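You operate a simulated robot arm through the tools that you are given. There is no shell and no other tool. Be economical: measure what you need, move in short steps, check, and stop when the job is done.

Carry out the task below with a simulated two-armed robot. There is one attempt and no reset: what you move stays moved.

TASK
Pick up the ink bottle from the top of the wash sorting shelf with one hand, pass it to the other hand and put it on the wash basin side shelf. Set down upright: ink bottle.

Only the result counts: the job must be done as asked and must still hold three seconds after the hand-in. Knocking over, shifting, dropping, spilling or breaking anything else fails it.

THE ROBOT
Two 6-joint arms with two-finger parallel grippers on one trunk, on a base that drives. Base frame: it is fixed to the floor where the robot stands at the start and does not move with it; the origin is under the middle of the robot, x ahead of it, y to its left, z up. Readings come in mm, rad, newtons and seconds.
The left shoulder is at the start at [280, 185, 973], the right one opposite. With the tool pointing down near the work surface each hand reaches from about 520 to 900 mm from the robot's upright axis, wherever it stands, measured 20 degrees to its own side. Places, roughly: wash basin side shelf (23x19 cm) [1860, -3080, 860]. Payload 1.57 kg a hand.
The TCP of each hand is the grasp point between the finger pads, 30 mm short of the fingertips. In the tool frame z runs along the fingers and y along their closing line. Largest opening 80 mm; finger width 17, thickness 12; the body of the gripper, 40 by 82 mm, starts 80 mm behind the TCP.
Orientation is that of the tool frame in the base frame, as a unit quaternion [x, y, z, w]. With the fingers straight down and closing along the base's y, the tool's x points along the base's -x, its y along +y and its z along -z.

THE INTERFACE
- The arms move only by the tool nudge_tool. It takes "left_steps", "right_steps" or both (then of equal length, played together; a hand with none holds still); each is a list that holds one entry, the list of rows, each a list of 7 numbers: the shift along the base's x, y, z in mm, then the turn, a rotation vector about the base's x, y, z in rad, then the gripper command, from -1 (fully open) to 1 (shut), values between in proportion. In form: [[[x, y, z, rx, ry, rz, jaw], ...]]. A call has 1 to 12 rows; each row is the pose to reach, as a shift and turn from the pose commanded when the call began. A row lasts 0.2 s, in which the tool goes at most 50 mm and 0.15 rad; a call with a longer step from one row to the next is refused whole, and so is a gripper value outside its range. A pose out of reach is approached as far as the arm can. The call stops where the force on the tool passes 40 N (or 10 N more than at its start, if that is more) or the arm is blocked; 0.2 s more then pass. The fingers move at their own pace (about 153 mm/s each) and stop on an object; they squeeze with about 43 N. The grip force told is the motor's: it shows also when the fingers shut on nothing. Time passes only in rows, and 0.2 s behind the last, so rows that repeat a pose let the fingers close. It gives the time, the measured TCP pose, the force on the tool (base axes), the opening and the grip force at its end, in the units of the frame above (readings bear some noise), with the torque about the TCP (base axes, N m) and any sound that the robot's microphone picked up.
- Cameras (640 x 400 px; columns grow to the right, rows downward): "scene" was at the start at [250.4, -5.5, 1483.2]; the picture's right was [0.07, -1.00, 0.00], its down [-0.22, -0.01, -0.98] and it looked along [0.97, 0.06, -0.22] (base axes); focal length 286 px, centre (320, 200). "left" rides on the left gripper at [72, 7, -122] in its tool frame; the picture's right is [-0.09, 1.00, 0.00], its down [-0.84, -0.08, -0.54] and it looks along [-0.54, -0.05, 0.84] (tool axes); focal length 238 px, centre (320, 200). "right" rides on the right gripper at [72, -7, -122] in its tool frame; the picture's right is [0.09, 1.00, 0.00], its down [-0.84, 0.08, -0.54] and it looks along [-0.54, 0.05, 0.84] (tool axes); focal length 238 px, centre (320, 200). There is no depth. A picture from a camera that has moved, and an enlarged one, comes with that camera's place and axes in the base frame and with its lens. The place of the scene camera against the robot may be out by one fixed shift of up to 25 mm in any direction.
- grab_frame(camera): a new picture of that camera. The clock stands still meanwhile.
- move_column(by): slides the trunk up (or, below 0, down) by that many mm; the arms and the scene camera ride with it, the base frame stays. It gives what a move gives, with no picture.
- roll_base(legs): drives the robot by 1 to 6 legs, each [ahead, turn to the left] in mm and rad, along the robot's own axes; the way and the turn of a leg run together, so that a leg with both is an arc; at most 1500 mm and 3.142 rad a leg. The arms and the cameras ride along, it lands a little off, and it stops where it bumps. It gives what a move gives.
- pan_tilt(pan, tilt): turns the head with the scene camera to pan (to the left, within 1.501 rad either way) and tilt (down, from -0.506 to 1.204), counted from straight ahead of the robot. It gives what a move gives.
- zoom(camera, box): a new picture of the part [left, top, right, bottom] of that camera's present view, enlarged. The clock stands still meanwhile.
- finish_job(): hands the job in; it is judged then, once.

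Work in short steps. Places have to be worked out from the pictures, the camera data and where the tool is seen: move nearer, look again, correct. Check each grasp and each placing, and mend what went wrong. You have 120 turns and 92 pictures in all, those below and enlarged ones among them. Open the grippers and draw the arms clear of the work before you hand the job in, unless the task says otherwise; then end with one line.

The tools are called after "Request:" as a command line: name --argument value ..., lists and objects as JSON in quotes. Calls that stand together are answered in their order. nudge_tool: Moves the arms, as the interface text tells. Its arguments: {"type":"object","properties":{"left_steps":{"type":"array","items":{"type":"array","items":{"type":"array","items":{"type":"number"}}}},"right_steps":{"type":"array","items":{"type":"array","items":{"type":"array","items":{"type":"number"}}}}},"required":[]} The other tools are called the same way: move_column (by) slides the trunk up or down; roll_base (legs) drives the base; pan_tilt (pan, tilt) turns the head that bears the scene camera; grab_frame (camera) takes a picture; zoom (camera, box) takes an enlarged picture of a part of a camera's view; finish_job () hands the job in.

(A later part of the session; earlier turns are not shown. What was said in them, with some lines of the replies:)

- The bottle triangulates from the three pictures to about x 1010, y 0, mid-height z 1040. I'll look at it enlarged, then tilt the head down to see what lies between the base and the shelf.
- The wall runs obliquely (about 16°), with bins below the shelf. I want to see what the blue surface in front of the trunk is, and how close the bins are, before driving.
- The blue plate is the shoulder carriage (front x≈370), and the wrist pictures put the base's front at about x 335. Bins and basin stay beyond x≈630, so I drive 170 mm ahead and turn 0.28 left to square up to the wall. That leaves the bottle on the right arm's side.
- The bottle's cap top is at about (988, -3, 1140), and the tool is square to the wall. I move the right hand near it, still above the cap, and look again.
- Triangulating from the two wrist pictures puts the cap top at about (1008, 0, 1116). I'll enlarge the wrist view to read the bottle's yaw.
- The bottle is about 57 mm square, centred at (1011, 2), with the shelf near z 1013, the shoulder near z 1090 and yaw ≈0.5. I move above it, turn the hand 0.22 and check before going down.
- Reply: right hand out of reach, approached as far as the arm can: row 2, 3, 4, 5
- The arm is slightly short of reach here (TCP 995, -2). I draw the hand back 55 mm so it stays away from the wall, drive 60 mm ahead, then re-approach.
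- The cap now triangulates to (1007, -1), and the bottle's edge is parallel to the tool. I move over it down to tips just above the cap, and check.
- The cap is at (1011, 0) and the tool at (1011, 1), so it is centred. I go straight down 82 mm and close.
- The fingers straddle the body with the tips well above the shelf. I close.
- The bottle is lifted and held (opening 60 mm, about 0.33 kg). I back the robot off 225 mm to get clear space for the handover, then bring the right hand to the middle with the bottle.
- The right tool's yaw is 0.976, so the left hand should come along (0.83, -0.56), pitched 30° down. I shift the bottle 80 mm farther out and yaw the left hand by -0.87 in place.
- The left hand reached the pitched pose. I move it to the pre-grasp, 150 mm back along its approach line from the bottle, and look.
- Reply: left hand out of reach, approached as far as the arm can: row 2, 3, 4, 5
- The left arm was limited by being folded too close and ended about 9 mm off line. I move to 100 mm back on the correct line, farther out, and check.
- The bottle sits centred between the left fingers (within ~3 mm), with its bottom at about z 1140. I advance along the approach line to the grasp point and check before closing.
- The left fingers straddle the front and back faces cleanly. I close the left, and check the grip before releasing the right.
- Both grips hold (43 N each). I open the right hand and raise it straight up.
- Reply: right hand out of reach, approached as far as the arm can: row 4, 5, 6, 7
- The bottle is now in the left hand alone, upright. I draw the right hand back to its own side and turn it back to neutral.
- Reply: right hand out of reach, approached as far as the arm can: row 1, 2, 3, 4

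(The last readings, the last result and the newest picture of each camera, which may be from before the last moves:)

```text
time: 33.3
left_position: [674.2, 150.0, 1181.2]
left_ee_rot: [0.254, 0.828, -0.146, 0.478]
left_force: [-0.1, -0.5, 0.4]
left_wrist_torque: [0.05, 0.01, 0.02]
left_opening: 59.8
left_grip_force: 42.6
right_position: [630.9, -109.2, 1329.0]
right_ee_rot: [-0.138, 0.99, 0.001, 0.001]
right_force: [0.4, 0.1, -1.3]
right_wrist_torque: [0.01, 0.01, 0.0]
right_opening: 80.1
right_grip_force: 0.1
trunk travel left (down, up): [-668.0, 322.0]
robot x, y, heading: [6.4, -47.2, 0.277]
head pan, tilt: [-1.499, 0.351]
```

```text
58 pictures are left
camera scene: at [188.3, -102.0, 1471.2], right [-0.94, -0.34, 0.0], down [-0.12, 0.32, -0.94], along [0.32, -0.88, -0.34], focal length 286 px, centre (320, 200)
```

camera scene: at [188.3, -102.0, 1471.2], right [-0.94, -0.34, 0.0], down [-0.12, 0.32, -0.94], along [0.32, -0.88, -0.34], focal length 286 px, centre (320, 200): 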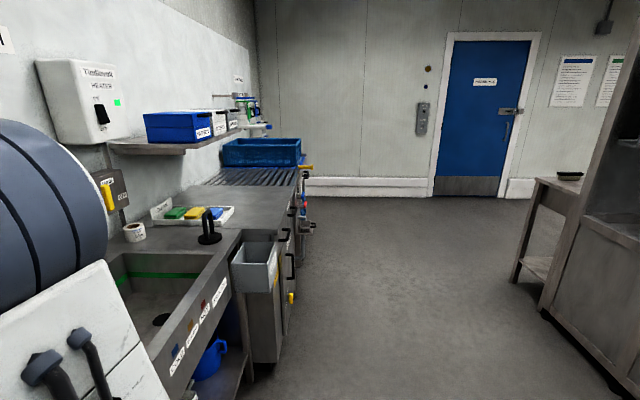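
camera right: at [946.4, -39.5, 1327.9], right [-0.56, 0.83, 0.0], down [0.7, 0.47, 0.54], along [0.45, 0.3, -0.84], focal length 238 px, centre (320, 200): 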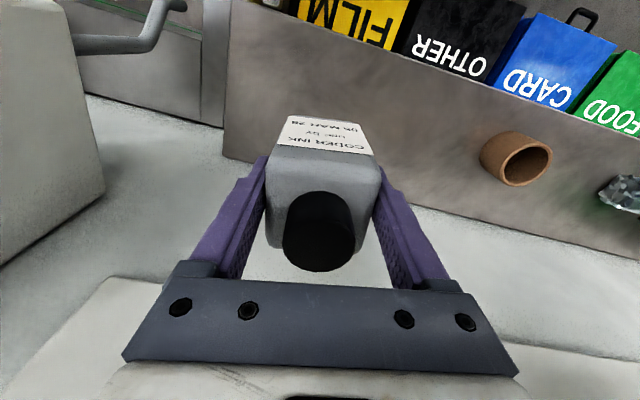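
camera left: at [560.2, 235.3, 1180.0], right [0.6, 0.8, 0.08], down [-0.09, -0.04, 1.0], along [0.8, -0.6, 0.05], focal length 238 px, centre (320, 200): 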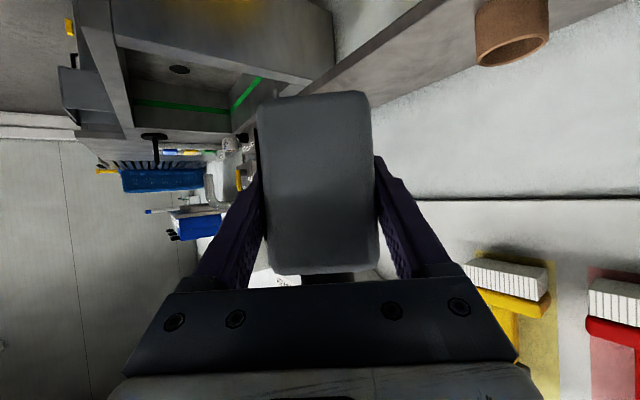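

I can see the route: counters with the front at about n≈500 mm toward the wall, a cabinet about 1.3 m on the other side, and open floor between. I turn right and drive slightly away from the wall, then look.

Request:
roll_base --legs '[[0, -1.87], [1000, 0], [0, 0.3]]'

Request:
pan_tilt --pan 0.1 --tilt 0.35

Request:
grab_frame --camera "scene"

```text
time: 44.0
left_position: [103.0, -1694.0, 1180.3]
left_ee_rot: [0.774, 0.389, -0.446, 0.225]
left_force: [-0.2, 0.9, -0.2]
left_wrist_torque: [0.0, -0.02, -0.01]
left_opening: 59.6
left_grip_force: 42.7
right_position: [-155.1, -1639.3, 1328.7]
right_ee_rot: [0.622, 0.783, 0.0, 0.001]
right_force: [-1.0, -0.3, -0.1]
right_wrist_torque: [0.01, -0.04, 0.01]
right_opening: 80.1
right_grip_force: 0.0
trunk travel left (down, up): [-668.0, 322.0]
robot x, y, heading: [-65.0, -1014.9, -1.342]
head pan, tilt: [-1.499, 0.351]
```

```text
time: 45.6
left_position: [102.8, -1693.7, 1180.8]
left_ee_rot: [0.774, 0.388, -0.447, 0.225]
left_force: [-0.8, 0.6, -0.3]
left_wrist_torque: [0.03, -0.02, -0.02]
left_opening: 59.7
left_grip_force: 42.9
right_position: [-153.8, -1638.1, 1327.9]
right_ee_rot: [0.622, 0.783, 0.0, 0.001]
right_force: [-0.3, 0.2, 0.1]
right_wrist_torque: [-0.03, 0.0, 0.0]
right_opening: 79.9
right_grip_force: 0.2
trunk travel left (down, up): [-668.0, 322.0]
robot x, y, heading: [-63.5, -1015.8, -1.345]
head pan, tilt: [0.099, 0.351]
```

```text
57 pictures are left
camera scene: at [0.5, -1273.0, 1471.2], right [-0.95, -0.32, 0.0], down [-0.11, 0.33, -0.94], along [0.3, -0.89, -0.34], focal length 286 px, centre (320, 200)
```

scene: 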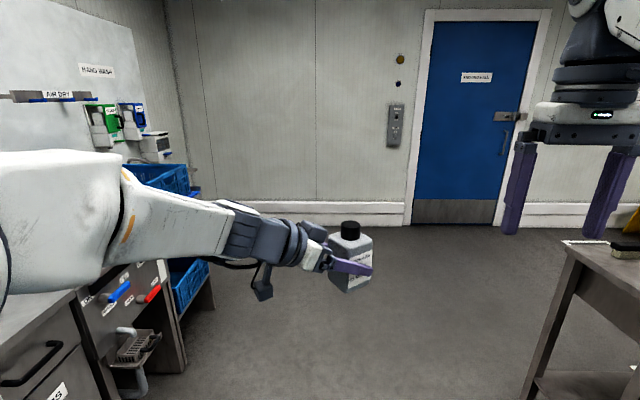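

The way ahead is clear; the bottle rides upright. I drive on 1500 mm parallel to the wall and then look left at the shelf.

Request:
roll_base --legs '[[0, 0.05], [1450, 0]]'

Request:
pan_tilt --pan 0.9 --tilt 0.3

Request:
grab_frame --camera "scene"

Request:
pan_tilt --pan 0.4 --tilt 0.4

Request:
grab_frame --camera "scene"

```text
time: 53.4
left_position: [547.6, -3115.5, 1182.2]
left_ee_rot: [0.764, 0.407, -0.441, 0.236]
left_force: [0.0, -0.2, -0.5]
left_wrist_torque: [0.01, -0.06, 0.03]
left_opening: 59.6
left_grip_force: 43.0
right_position: [288.9, -3072.4, 1328.9]
right_ee_rot: [0.602, 0.799, 0.001, 0.001]
right_force: [0.4, 0.6, -0.9]
right_wrist_torque: [-0.01, 0.04, 0.01]
right_opening: 80.1
right_grip_force: 0.1
trunk travel left (down, up): [-668.0, 322.0]
robot x, y, heading: [349.9, -2444.5, -1.29]
head pan, tilt: [0.099, 0.351]
```

```text
time: 54.6
left_position: [548.9, -3115.9, 1181.2]
left_ee_rot: [0.764, 0.408, -0.44, 0.235]
left_force: [-0.3, -0.2, -0.7]
left_wrist_torque: [0.02, 0.01, 0.01]
left_opening: 59.6
left_grip_force: 43.3
right_position: [287.9, -3072.9, 1328.5]
right_ee_rot: [0.602, 0.799, 0.001, 0.002]
right_force: [-0.7, 1.2, 0.4]
right_wrist_torque: [0.0, 0.02, -0.06]
right_opening: 79.9
right_grip_force: 0.0
trunk travel left (down, up): [-668.0, 322.0]
robot x, y, heading: [353.3, -2448.5, -1.289]
head pan, tilt: [0.901, 0.3]
```

```text
56 pictures are left
camera scene: at [476.4, -2648.8, 1475.9], right [-0.38, -0.92, 0.0], down [-0.27, 0.11, -0.96], along [0.88, -0.36, -0.3], focal length 286 px, centre (320, 200)
```

scene: 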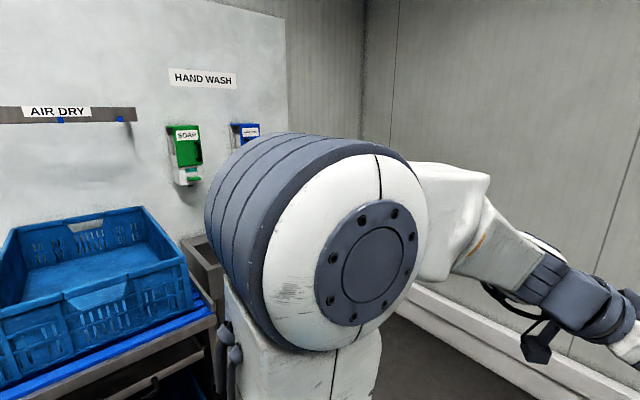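

```text
time: 55.5
left_position: [547.6, -3116.0, 1180.1]
left_ee_rot: [0.765, 0.406, -0.442, 0.234]
left_force: [0.4, -0.3, 0.7]
left_wrist_torque: [0.04, -0.02, -0.03]
left_opening: 59.6
left_grip_force: 43.5
right_position: [289.2, -3072.0, 1328.1]
right_ee_rot: [0.603, 0.798, 0.0, 0.001]
right_force: [-0.6, -0.1, 0.2]
right_wrist_torque: [-0.02, -0.02, 0.02]
right_opening: 80.3
right_grip_force: 0.1
trunk travel left (down, up): [-668.0, 322.0]
robot x, y, heading: [347.4, -2447.9, -1.29]
head pan, tilt: [0.4, 0.4]
```

```text
55 pictures are left
camera scene: at [448.4, -2685.3, 1466.7], right [-0.78, -0.63, 0.0], down [-0.24, 0.3, -0.92], along [0.58, -0.72, -0.39], focal length 286 px, centre (320, 200)
```

scene: 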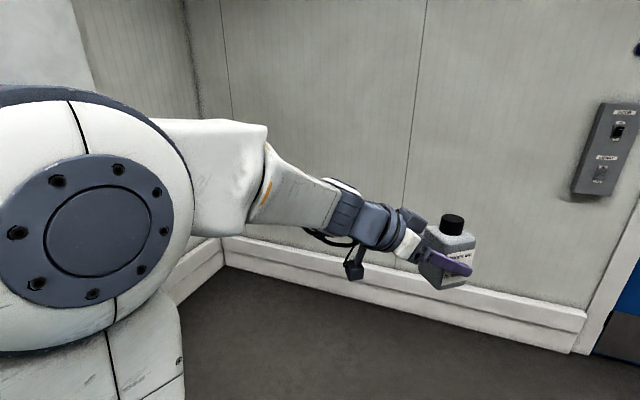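

The shoulder blocks the view of the shelf from here. I drive 850 mm further, still well off the end wall, and turn left to face the wall.

Request:
roll_base --legs '[[850, 0], [0, 1.57]]'

Request:
pan_tilt --pan 0.0 --tilt 0.4

Request:
grab_frame --camera "scene"

```text
time: 63.8
left_position: [1255.6, -3060.5, 1181.3]
left_ee_rot: [0.256, 0.827, -0.148, 0.478]
left_force: [-0.8, -0.8, -0.2]
left_wrist_torque: [0.0, -0.01, 0.0]
left_opening: 59.5
left_grip_force: 43.3
right_position: [1211.7, -3319.5, 1329.0]
right_ee_rot: [-0.135, 0.991, 0.001, 0.001]
right_force: [0.0, -0.3, -0.8]
right_wrist_torque: [-0.02, 0.01, -0.01]
right_opening: 80.1
right_grip_force: 0.0
trunk travel left (down, up): [-668.0, 322.0]
robot x, y, heading: [589.8, -3255.0, 0.278]
head pan, tilt: [0.4, 0.4]
```

```text
time: 64.6
left_position: [1255.7, -3060.8, 1179.8]
left_ee_rot: [0.256, 0.827, -0.148, 0.478]
left_force: [-0.3, -0.1, -0.4]
left_wrist_torque: [0.01, 0.02, -0.03]
left_opening: 60.0
left_grip_force: 43.5
right_position: [1211.7, -3319.0, 1327.8]
right_ee_rot: [-0.136, 0.991, 0.001, 0.0]
right_force: [-0.2, 0.4, -0.4]
right_wrist_torque: [-0.01, 0.03, 0.0]
right_opening: 80.0
right_grip_force: 0.1
trunk travel left (down, up): [-668.0, 322.0]
robot x, y, heading: [583.6, -3254.1, 0.275]
head pan, tilt: [0.0, 0.4]
```

```text
54 pictures are left
camera scene: at [827.6, -3198.3, 1466.7], right [0.27, -0.96, 0.0], down [-0.37, -0.11, -0.92], along [0.89, 0.25, -0.39], focal length 286 px, centre (320, 200)
```

scene: 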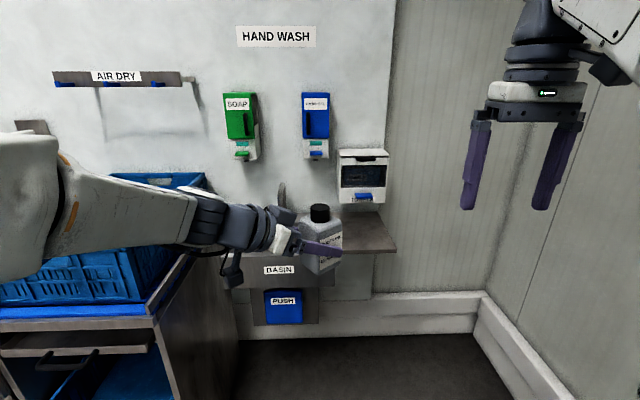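

The side shelf is right of the basin, under a paper dispenser whose underside is around z 970, so I should place toward the shelf's front. I shift the robot right and ahead, stopping short, to look.

Request:
roll_base --legs '[[0, -0.6], [480, 0], [0, 0.6]]'

Request:
pan_tilt --pan 0.15 --tilt 0.6

Request:
grab_frame --camera "scene"

Request:
grab_frame --camera "right"

```text
time: 70.7
left_position: [1704.8, -3179.0, 1181.6]
left_ee_rot: [0.242, 0.832, -0.139, 0.48]
left_force: [0.6, 0.5, 0.0]
left_wrist_torque: [0.05, 0.04, -0.02]
left_opening: 59.7
left_grip_force: 43.0
right_position: [1668.7, -3439.1, 1329.4]
right_ee_rot: [-0.153, 0.988, 0.001, 0.0]
right_force: [0.1, -0.4, -0.5]
right_wrist_torque: [0.01, 0.01, 0.0]
right_opening: 80.2
right_grip_force: 0.0
trunk travel left (down, up): [-668.0, 322.0]
robot x, y, heading: [1044.0, -3396.4, 0.312]
head pan, tilt: [0.0, 0.4]
```

```text
time: 71.5
left_position: [1704.7, -3178.0, 1181.5]
left_ee_rot: [0.241, 0.832, -0.138, 0.48]
left_force: [-1.0, -0.2, 0.4]
left_wrist_torque: [0.02, 0.03, 0.01]
left_opening: 59.7
left_grip_force: 43.8
right_position: [1669.1, -3438.7, 1328.0]
right_ee_rot: [-0.153, 0.988, 0.001, 0.001]
right_force: [0.9, 0.3, -0.8]
right_wrist_torque: [0.0, 0.01, -0.05]
right_opening: 80.1
right_grip_force: 0.0
trunk travel left (down, up): [-668.0, 322.0]
robot x, y, heading: [1047.6, -3399.7, 0.311]
head pan, tilt: [0.15, 0.6]
```

```text
53 pictures are left
camera scene: at [1271.7, -3320.4, 1448.5], right [0.45, -0.9, 0.0], down [-0.51, -0.25, -0.83], along [0.74, 0.37, -0.56], focal length 286 px, centre (320, 200)
```

scene: 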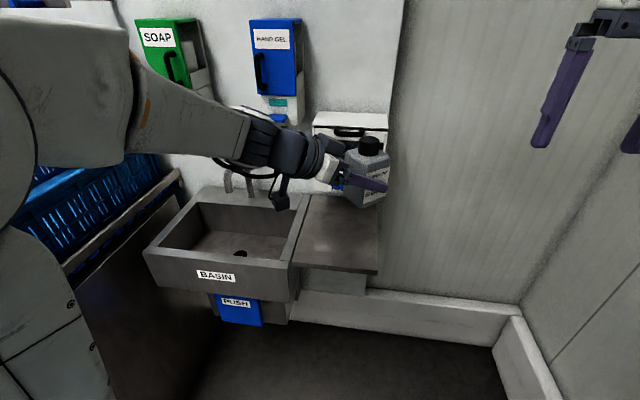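

```text
52 pictures are left
camera right: at [1603.5, -3466.9, 1451.2], right [-0.39, 0.92, 0.0], down [0.77, 0.33, 0.54], along [0.5, 0.21, -0.84], focal length 238 px, centre (320, 200)
```

right: 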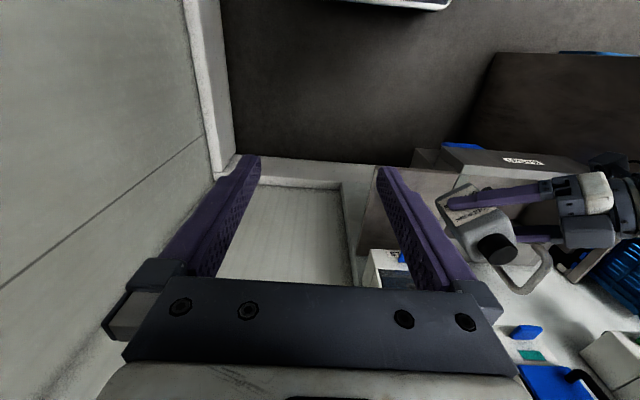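

The shelf is empty; its front edge centre is at about (1769, -3115) and its height about 860. The bottle is still in front of the shelf, so I lower the trunk 225 mm, which leaves the bottle bottom about 55 mm above shelf level, and look.

Request:
move_column --by -225

Request:
grab_frame --camera "scene"

Request:
grab_frame --camera "left"

Request:
grab_frame --camera "right"

```text
time: 73.8
left_position: [1704.8, -3177.9, 956.5]
left_ee_rot: [0.241, 0.832, -0.139, 0.48]
left_force: [-0.4, 0.6, -0.4]
left_wrist_torque: [-0.01, 0.02, 0.02]
left_opening: 59.7
left_grip_force: 42.9
right_position: [1668.8, -3438.7, 1103.0]
right_ee_rot: [-0.153, 0.988, 0.001, 0.002]
right_force: [-0.7, 0.0, 0.3]
right_wrist_torque: [0.0, 0.02, 0.01]
right_opening: 80.0
right_grip_force: 0.0
trunk travel left (down, up): [-443.0, 547.0]
robot x, y, heading: [1043.2, -3399.0, 0.312]
head pan, tilt: [0.15, 0.6]
```

```text
51 pictures are left
camera scene: at [1271.6, -3320.4, 1223.5], right [0.45, -0.9, 0.0], down [-0.51, -0.25, -0.82], along [0.74, 0.37, -0.57], focal length 286 px, centre (320, 200)
```

scene: 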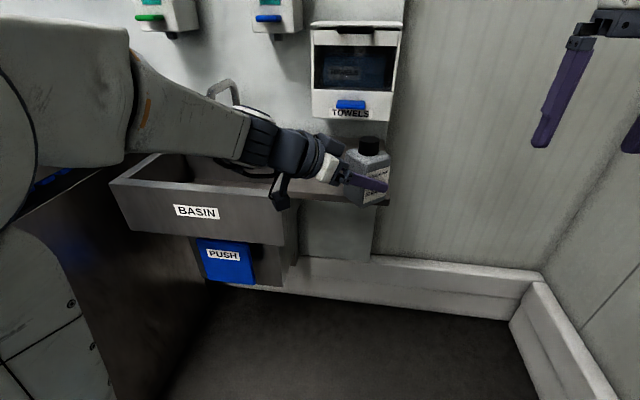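

```text
50 pictures are left
camera left: at [1588.4, -3097.3, 954.8], right [0.57, 0.82, 0.08], down [-0.08, -0.04, 1.0], along [0.82, -0.58, 0.05], focal length 238 px, centre (320, 200)
```

left: 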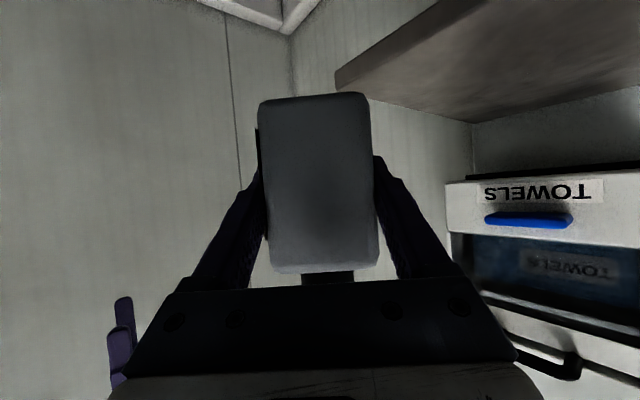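

```text
49 pictures are left
camera right: at [1603.4, -3467.0, 1226.3], right [-0.39, 0.92, 0.0], down [0.77, 0.33, 0.54], along [0.5, 0.21, -0.84], focal length 238 px, centre (320, 200)
```

right: 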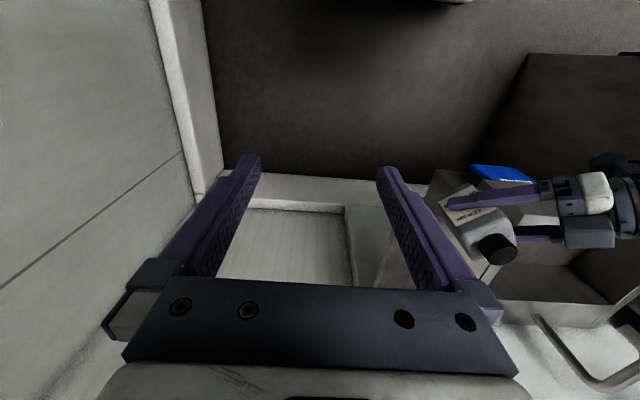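

The bottle bottom is at about z 918, above shelf level (~860). The hand comes in diagonally, so I turn it +0.84 to point square at the wall while shifting it to line up with the shelf centre, still in front of the shelf.

Request:
nudge_tool --left_steps '[[[2, 8, 0, 0, 0, 0.14, 1], [5, 16, 0, 0, 0, 0.28, 1], [8, 25, 0, 0, 0, 0.42, 1], [11, 33, 0, 0, 0, 0.56, 1], [13, 42, 0, 0, 0, 0.7, 1], [15, 50, 0, 0, 0, 0.84, 1], [15, 50, 0, 0, 0, 0.84, 1]]]'

Request:
grab_frame --camera "scene"

Request:
grab_frame --camera "left"

```text
time: 75.4
left_position: [1719.2, -3127.5, 955.0]
left_ee_rot: [-0.12, 0.858, 0.069, 0.495]
left_force: [-0.1, -0.6, -0.2]
left_wrist_torque: [-0.04, 0.03, -0.05]
left_opening: 59.4
left_grip_force: 42.9
left hand out of reach, approached as far as the arm can: row 4
right_position: [1668.0, -3438.5, 1103.9]
right_ee_rot: [-0.153, 0.988, 0.001, 0.001]
right_force: [-0.4, -0.3, -0.1]
right_wrist_torque: [0.01, 0.01, 0.0]
right_opening: 80.0
right_grip_force: 0.1
trunk travel left (down, up): [-443.0, 547.0]
robot x, y, heading: [1043.4, -3397.1, 0.313]
head pan, tilt: [0.15, 0.6]
```

```text
48 pictures are left
camera scene: at [1271.6, -3320.4, 1223.4], right [0.45, -0.9, 0.0], down [-0.51, -0.25, -0.82], along [0.74, 0.37, -0.57], focal length 286 px, centre (320, 200)
```

scene: 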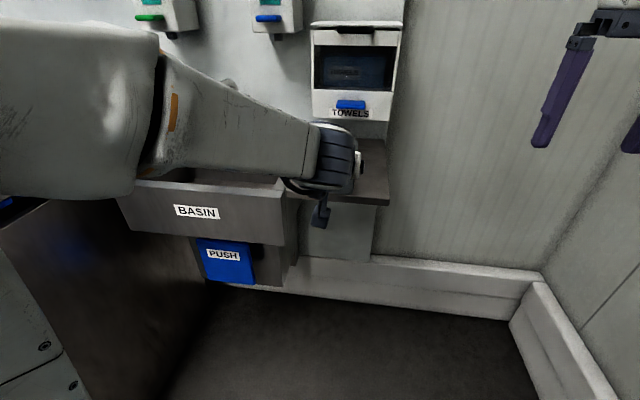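

```text
47 pictures are left
camera left: at [1581.2, -3161.3, 954.3], right [-0.23, 0.97, 0.08], down [-0.03, -0.09, 1.0], along [0.97, 0.23, 0.05], focal length 238 px, centre (320, 200)
```

left: 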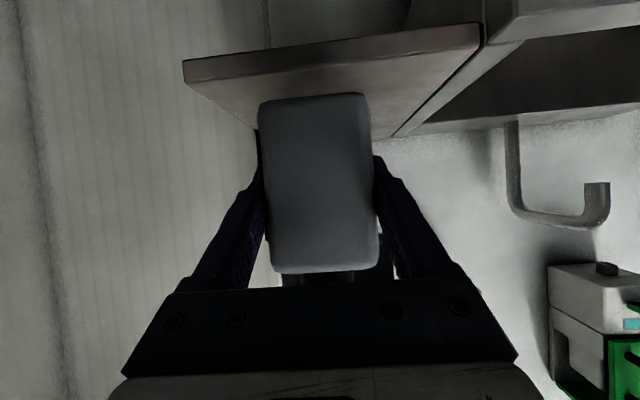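

From this view the shelf's front corners are at (1799,-3216) and (1728,-2996), and their 231 mm spacing confirms z≈860. I target the bottle centre at (1821,-3088), 60 mm in from the edge. First I lower 32 mm, then move in.

Request:
nudge_tool --left_steps '[[[0, 0, -16, 0, 0, 0, 1], [0, 0, -32, 0, 0, 0, 1], [24, 9, -32, 0, 0, 0, 1], [48, 19, -32, 0, 0, 0, 1], [72, 29, -32, 0, 0, 0, 1], [96, 38, -32, 0, 0, 0, 1], [96, 38, -32, 0, 0, 0, 1]]]'

Request:
grab_frame --camera "left"

Request:
grab_frame --camera "right"

Request:
grab_frame --camera "scene"

```text
time: 77.0
left_position: [1816.0, -3089.9, 922.8]
left_ee_rot: [-0.119, 0.858, 0.069, 0.495]
left_force: [0.9, 0.3, -0.7]
left_wrist_torque: [-0.02, 0.02, 0.03]
left_opening: 60.0
left_grip_force: 42.8
right_position: [1668.5, -3440.6, 1102.8]
right_ee_rot: [-0.153, 0.988, 0.001, 0.0]
right_force: [-0.3, 0.2, 0.0]
right_wrist_torque: [-0.04, -0.01, 0.01]
right_opening: 80.1
right_grip_force: 0.1
trunk travel left (down, up): [-443.0, 547.0]
robot x, y, heading: [1043.9, -3394.9, 0.315]
head pan, tilt: [0.15, 0.6]
```

```text
46 pictures are left
camera left: at [1677.5, -3122.1, 921.1], right [-0.23, 0.97, 0.08], down [-0.03, -0.09, 1.0], along [0.97, 0.22, 0.05], focal length 238 px, centre (320, 200)
```

left: 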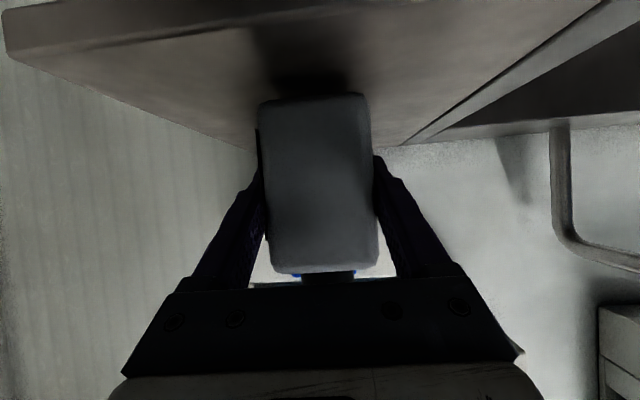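

```text
45 pictures are left
camera right: at [1603.4, -3467.0, 1226.2], right [-0.39, 0.92, 0.0], down [0.77, 0.33, 0.54], along [0.5, 0.21, -0.84], focal length 238 px, centre (320, 200)
```

right: 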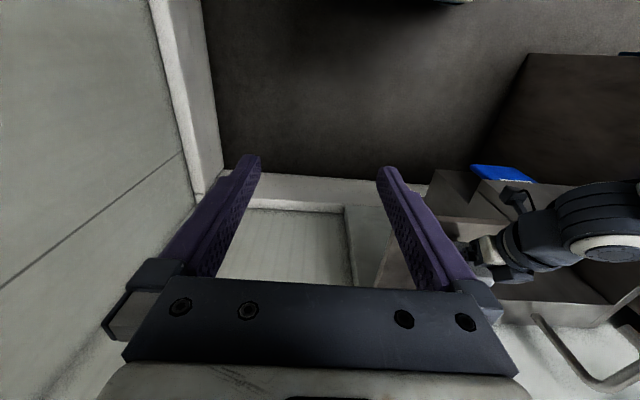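

```text
44 pictures are left
camera scene: at [1271.6, -3320.4, 1223.4], right [0.45, -0.9, 0.0], down [-0.51, -0.25, -0.82], along [0.74, 0.37, -0.57], focal length 286 px, centre (320, 200)
```

scene: 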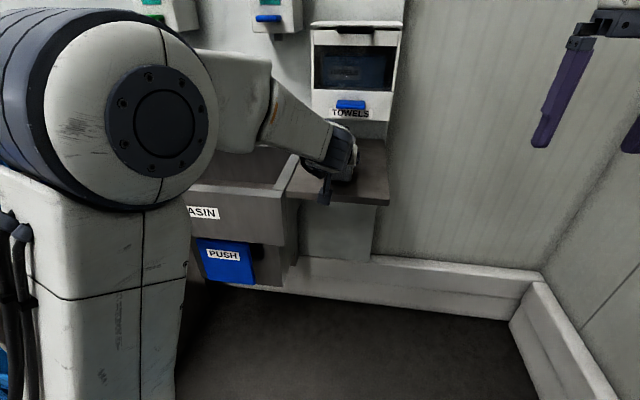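

The bottle is over the shelf and about 15–25 mm above it. I descend slowly, watching the force.

Request:
nudge_tool --left_steps '[[[0, 0, -3, 0, 0, 0, 1], [0, 0, -6, 0, 0, 0, 1], [0, 0, -9, 0, 0, 0, 1], [0, 0, -12, 0, 0, 0, 1]]]'

Request:
grab_frame --camera "left"

```text
time: 78.0
left_position: [1815.1, -3090.1, 912.3]
left_ee_rot: [-0.12, 0.858, 0.07, 0.495]
left_force: [0.2, -0.5, 0.3]
left_wrist_torque: [-0.03, 0.01, -0.01]
left_opening: 59.6
left_grip_force: 43.2
right_position: [1669.0, -3438.7, 1104.1]
right_ee_rot: [-0.153, 0.988, 0.001, 0.0]
right_force: [-0.2, 0.3, 0.2]
right_wrist_torque: [0.0, 0.03, -0.06]
right_opening: 79.9
right_grip_force: 0.1
trunk travel left (down, up): [-443.0, 547.0]
robot x, y, heading: [1043.2, -3397.0, 0.311]
head pan, tilt: [0.15, 0.6]
```

```text
43 pictures are left
camera left: at [1677.7, -3122.9, 910.1], right [-0.23, 0.97, 0.08], down [-0.03, -0.09, 1.0], along [0.97, 0.22, 0.05], focal length 238 px, centre (320, 200)
```

left: 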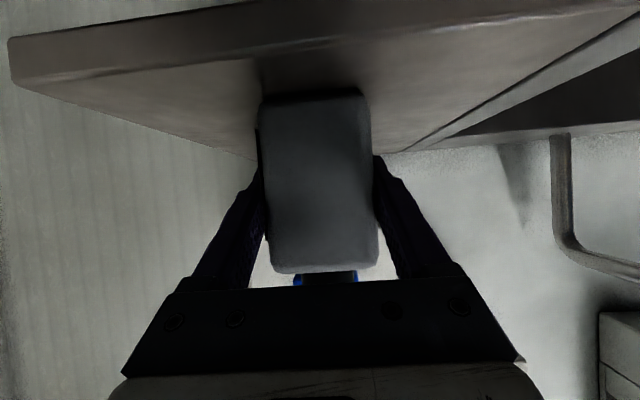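

No contact yet, though the gap in the shadow has nearly closed. I go on in 1.5 mm steps.

Request:
nudge_tool --left_steps '[[[0, 0, -1.5, 0, 0, 0, 1], [0, 0, -3, 0, 0, 0, 1], [0, 0, -4.5, 0, 0, 0, 1], [0, 0, -6, 0, 0, 0, 1]]]'

Request:
zoom --camera "left" --box '[220, 60, 420, 185]'

```text
time: 79.0
left_position: [1814.5, -3090.7, 910.0]
left_ee_rot: [-0.119, 0.856, 0.069, 0.498]
left_force: [1.4, -1.0, 21.4]
left_wrist_torque: [-0.01, 0.47, 0.03]
left_opening: 59.7
left_grip_force: 43.1
right_position: [1668.1, -3439.7, 1104.1]
right_ee_rot: [-0.152, 0.988, 0.0, 0.001]
right_force: [0.0, -0.8, -0.1]
right_wrist_torque: [-0.01, -0.01, 0.03]
right_opening: 80.2
right_grip_force: 0.0
trunk travel left (down, up): [-443.0, 547.0]
robot x, y, heading: [1042.3, -3396.4, 0.316]
head pan, tilt: [0.15, 0.6]
```

```text
3.20 times, centred on (320, 122) of left
camera zoom: at [1677.4, -3123.0, 908.1], right [-0.23, 0.97, 0.08], down [-0.04, -0.09, 1.0], along [0.97, 0.23, 0.06], focal length 763 px, centre (320, 448)
```

zoom: 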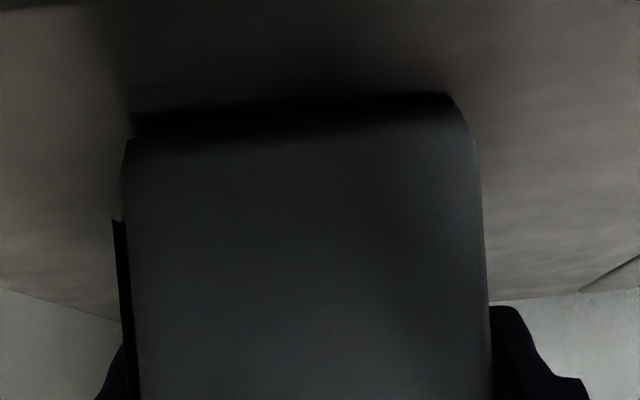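

Contact is made with 21 N and the bottle bottom is at about z 861. I ease up 3 mm to take off most of the pressure, then open.

Request:
nudge_tool --left_steps '[[[0, 0, 2, 0, 0, 0, 1], [0, 0, 3, 0, 0, 0, 1], [0, 0, 3, 0, 0, 0, 1]]]'

```text
time: 79.8
left_position: [1815.6, -3089.6, 909.5]
left_ee_rot: [-0.12, 0.857, 0.069, 0.496]
left_force: [6.1, 1.1, 12.6]
left_wrist_torque: [0.18, -0.93, -0.01]
left_opening: 59.5
left_grip_force: 43.4
right_position: [1668.5, -3439.5, 1103.8]
right_ee_rot: [-0.152, 0.988, 0.0, 0.0]
right_force: [-0.5, 0.5, 1.0]
right_wrist_torque: [0.03, 0.03, 0.02]
right_opening: 79.9
right_grip_force: 0.0
trunk travel left (down, up): [-443.0, 547.0]
robot x, y, heading: [1042.0, -3400.1, 0.31]
head pan, tilt: [0.15, 0.6]
```

Some pressure remains (12.6 N), so I ease up another 1.2 mm before opening.

Request:
nudge_tool --left_steps '[[[0, 0, 1.2, 0, 0, 0, 1], [0, 0, 1.2, 0, 0, 0, 1]]]'

Request:
zoom --camera "left" --box '[220, 60, 420, 185]'

```text
time: 80.4
left_position: [1814.3, -3090.8, 910.2]
left_ee_rot: [-0.119, 0.858, 0.068, 0.495]
left_force: [2.8, 1.2, 8.8]
left_wrist_torque: [0.08, -0.63, 0.01]
left_opening: 59.7
left_grip_force: 43.1
right_position: [1669.0, -3439.2, 1103.8]
right_ee_rot: [-0.152, 0.988, 0.001, 0.0]
right_force: [-0.8, 0.2, -0.4]
right_wrist_torque: [-0.05, 0.0, 0.0]
right_opening: 80.1
right_grip_force: 0.3
trunk travel left (down, up): [-443.0, 547.0]
robot x, y, heading: [1040.0, -3398.7, 0.313]
head pan, tilt: [0.15, 0.6]
```

```text
3.20 times, centred on (320, 122) of left
camera zoom: at [1677.1, -3122.9, 909.4], right [-0.23, 0.97, 0.08], down [-0.03, -0.09, 1.0], along [0.97, 0.22, 0.05], focal length 763 px, centre (320, 448)
```

zoom: 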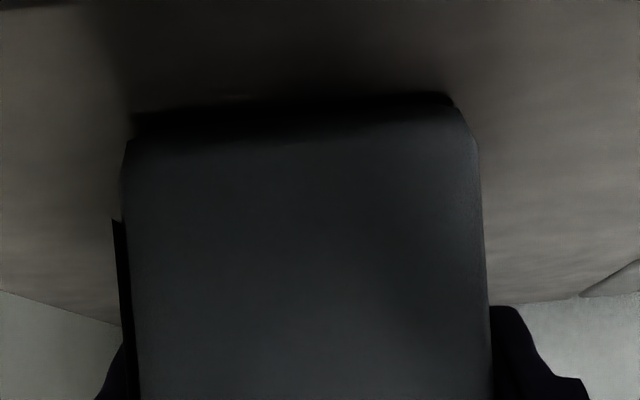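

Seated with light pressure. I open gently, then fully.

Request:
nudge_tool --left_steps '[[[0, 0, 0, 0, 0, 0, -0.55], [0, 0, 0, 0, 0, 0, -0.65], [0, 0, 0, 0, 0, 0, -0.8], [0, 0, 0, 0, 0, 0, -1], [0, 0, 0, 0, 0, 0, -1]]]'

Request:
grab_frame --camera "left"

```text
time: 81.6
left_position: [1815.1, -3091.3, 911.1]
left_ee_rot: [-0.119, 0.858, 0.069, 0.495]
left_force: [0.8, -1.0, -0.4]
left_wrist_torque: [0.03, 0.03, -0.02]
left_opening: 80.0
left_grip_force: 0.1
right_position: [1667.6, -3439.3, 1103.6]
right_ee_rot: [-0.153, 0.988, 0.001, 0.001]
right_force: [0.5, 0.4, 0.4]
right_wrist_torque: [-0.01, 0.0, -0.02]
right_opening: 80.4
right_grip_force: 0.1
trunk travel left (down, up): [-443.0, 547.0]
robot x, y, heading: [1040.6, -3398.0, 0.309]
head pan, tilt: [0.15, 0.6]
```

```text
40 pictures are left
camera left: at [1677.3, -3122.9, 909.6], right [-0.23, 0.97, 0.08], down [-0.03, -0.09, 1.0], along [0.97, 0.22, 0.05], focal length 238 px, centre (320, 200)
```

left: 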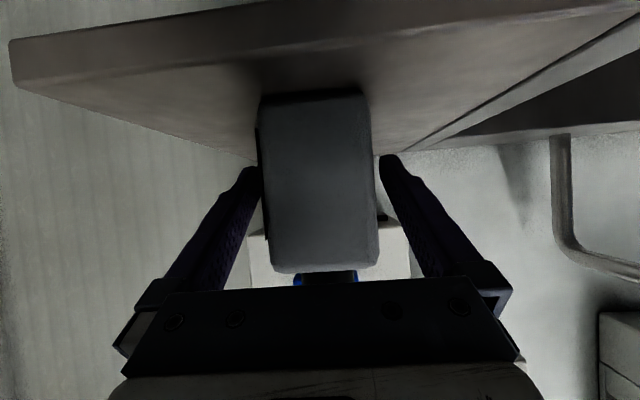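

The bottle stands free between the open fingers. I retreat along the finger axis.

Request:
nudge_tool --left_steps '[[[-17, -5, 10, 0, 0, 0, -1], [-37, -10, 22, 0, 0, 0, -1], [-62, -17, 37, 0, 0, 0, -1], [-90, -25, 54, 0, 0, 0, -1], [-115, -32, 69, 0, 0, 0, -1], [-115, -32, 69, 0, 0, 0, -1]]]'

Request:
grab_frame --camera "left"

Request:
grab_frame --camera "scene"

```text
time: 83.0
left_position: [1699.1, -3122.0, 980.4]
left_ee_rot: [-0.119, 0.858, 0.069, 0.495]
left_force: [-0.1, -0.3, 0.8]
left_wrist_torque: [0.02, 0.0, 0.02]
left_opening: 80.0
left_grip_force: 0.1
right_position: [1668.3, -3439.1, 1103.9]
right_ee_rot: [-0.153, 0.988, 0.001, 0.0]
right_force: [-0.2, 0.0, -0.3]
right_wrist_torque: [-0.01, -0.01, -0.02]
right_opening: 80.0
right_grip_force: 0.1
trunk travel left (down, up): [-443.0, 547.0]
robot x, y, heading: [1045.7, -3396.5, 0.312]
head pan, tilt: [0.15, 0.6]
```

```text
39 pictures are left
camera left: at [1562.2, -3154.1, 978.7], right [-0.23, 0.97, 0.08], down [-0.03, -0.09, 1.0], along [0.97, 0.22, 0.05], focal length 238 px, centre (320, 200)
```

left: 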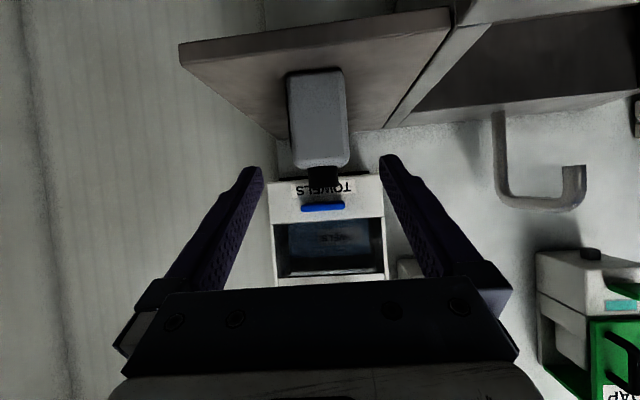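

```text
38 pictures are left
camera scene: at [1271.6, -3320.4, 1223.5], right [0.45, -0.9, 0.0], down [-0.51, -0.25, -0.83], along [0.74, 0.37, -0.56], focal length 286 px, centre (320, 200)
```

scene: 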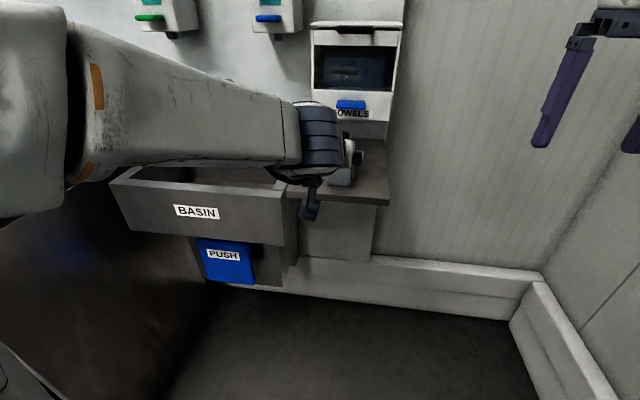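

The bottle stands upright on the shelf. I back the base off 300 mm so both arms are clear, and take a last look.

Request:
roll_base --legs '[[-300, 0]]'

Request:
grab_frame --camera "left"

Request:
grab_frame --camera "scene"

```text
time: 85.1
left_position: [1409.4, -3212.8, 980.7]
left_ee_rot: [-0.122, 0.857, 0.071, 0.495]
left_force: [-0.1, 0.2, 0.6]
left_wrist_torque: [0.02, 0.03, 0.01]
left_opening: 80.2
left_grip_force: 0.0
right_position: [1378.0, -3530.1, 1104.1]
right_ee_rot: [-0.155, 0.988, 0.001, 0.001]
right_force: [-0.5, 0.0, -0.9]
right_wrist_torque: [0.0, -0.02, 0.02]
right_opening: 79.8
right_grip_force: 0.0
trunk travel left (down, up): [-443.0, 547.0]
robot x, y, heading: [755.7, -3491.2, 0.317]
head pan, tilt: [0.15, 0.6]
```

```text
37 pictures are left
camera left: at [1271.2, -3246.0, 978.6], right [-0.23, 0.97, 0.08], down [-0.03, -0.09, 1.0], along [0.97, 0.23, 0.05], focal length 238 px, centre (320, 200)
```

left: 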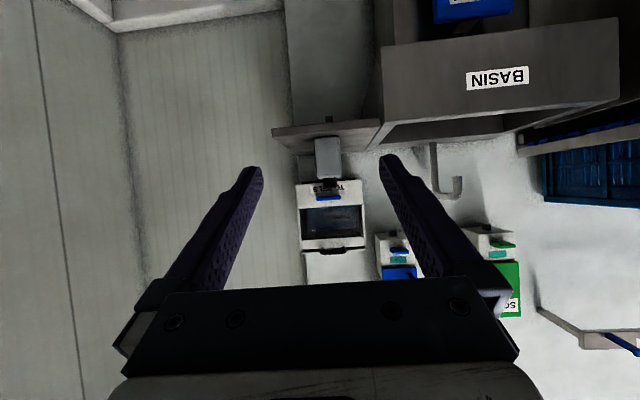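

```text
36 pictures are left
camera scene: at [980.9, -3413.6, 1223.4], right [0.45, -0.89, 0.0], down [-0.5, -0.25, -0.83], along [0.74, 0.37, -0.56], focal length 286 px, centre (320, 200)
```

scene: 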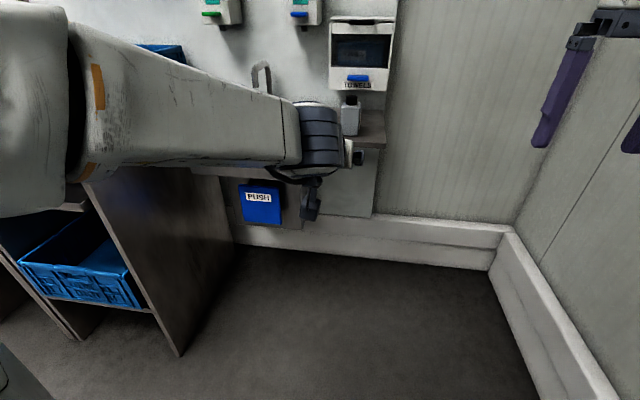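

The bottle stands upright on the side shelf, both grippers are open and both arms are clear. I hand the job in.

Request:
finish_job

```text
The job is handed in.
```

The ink bottle was picked up with the right hand, passed to the left hand, and now stands upright on the wash basin side shelf, with both grippers open and clear.
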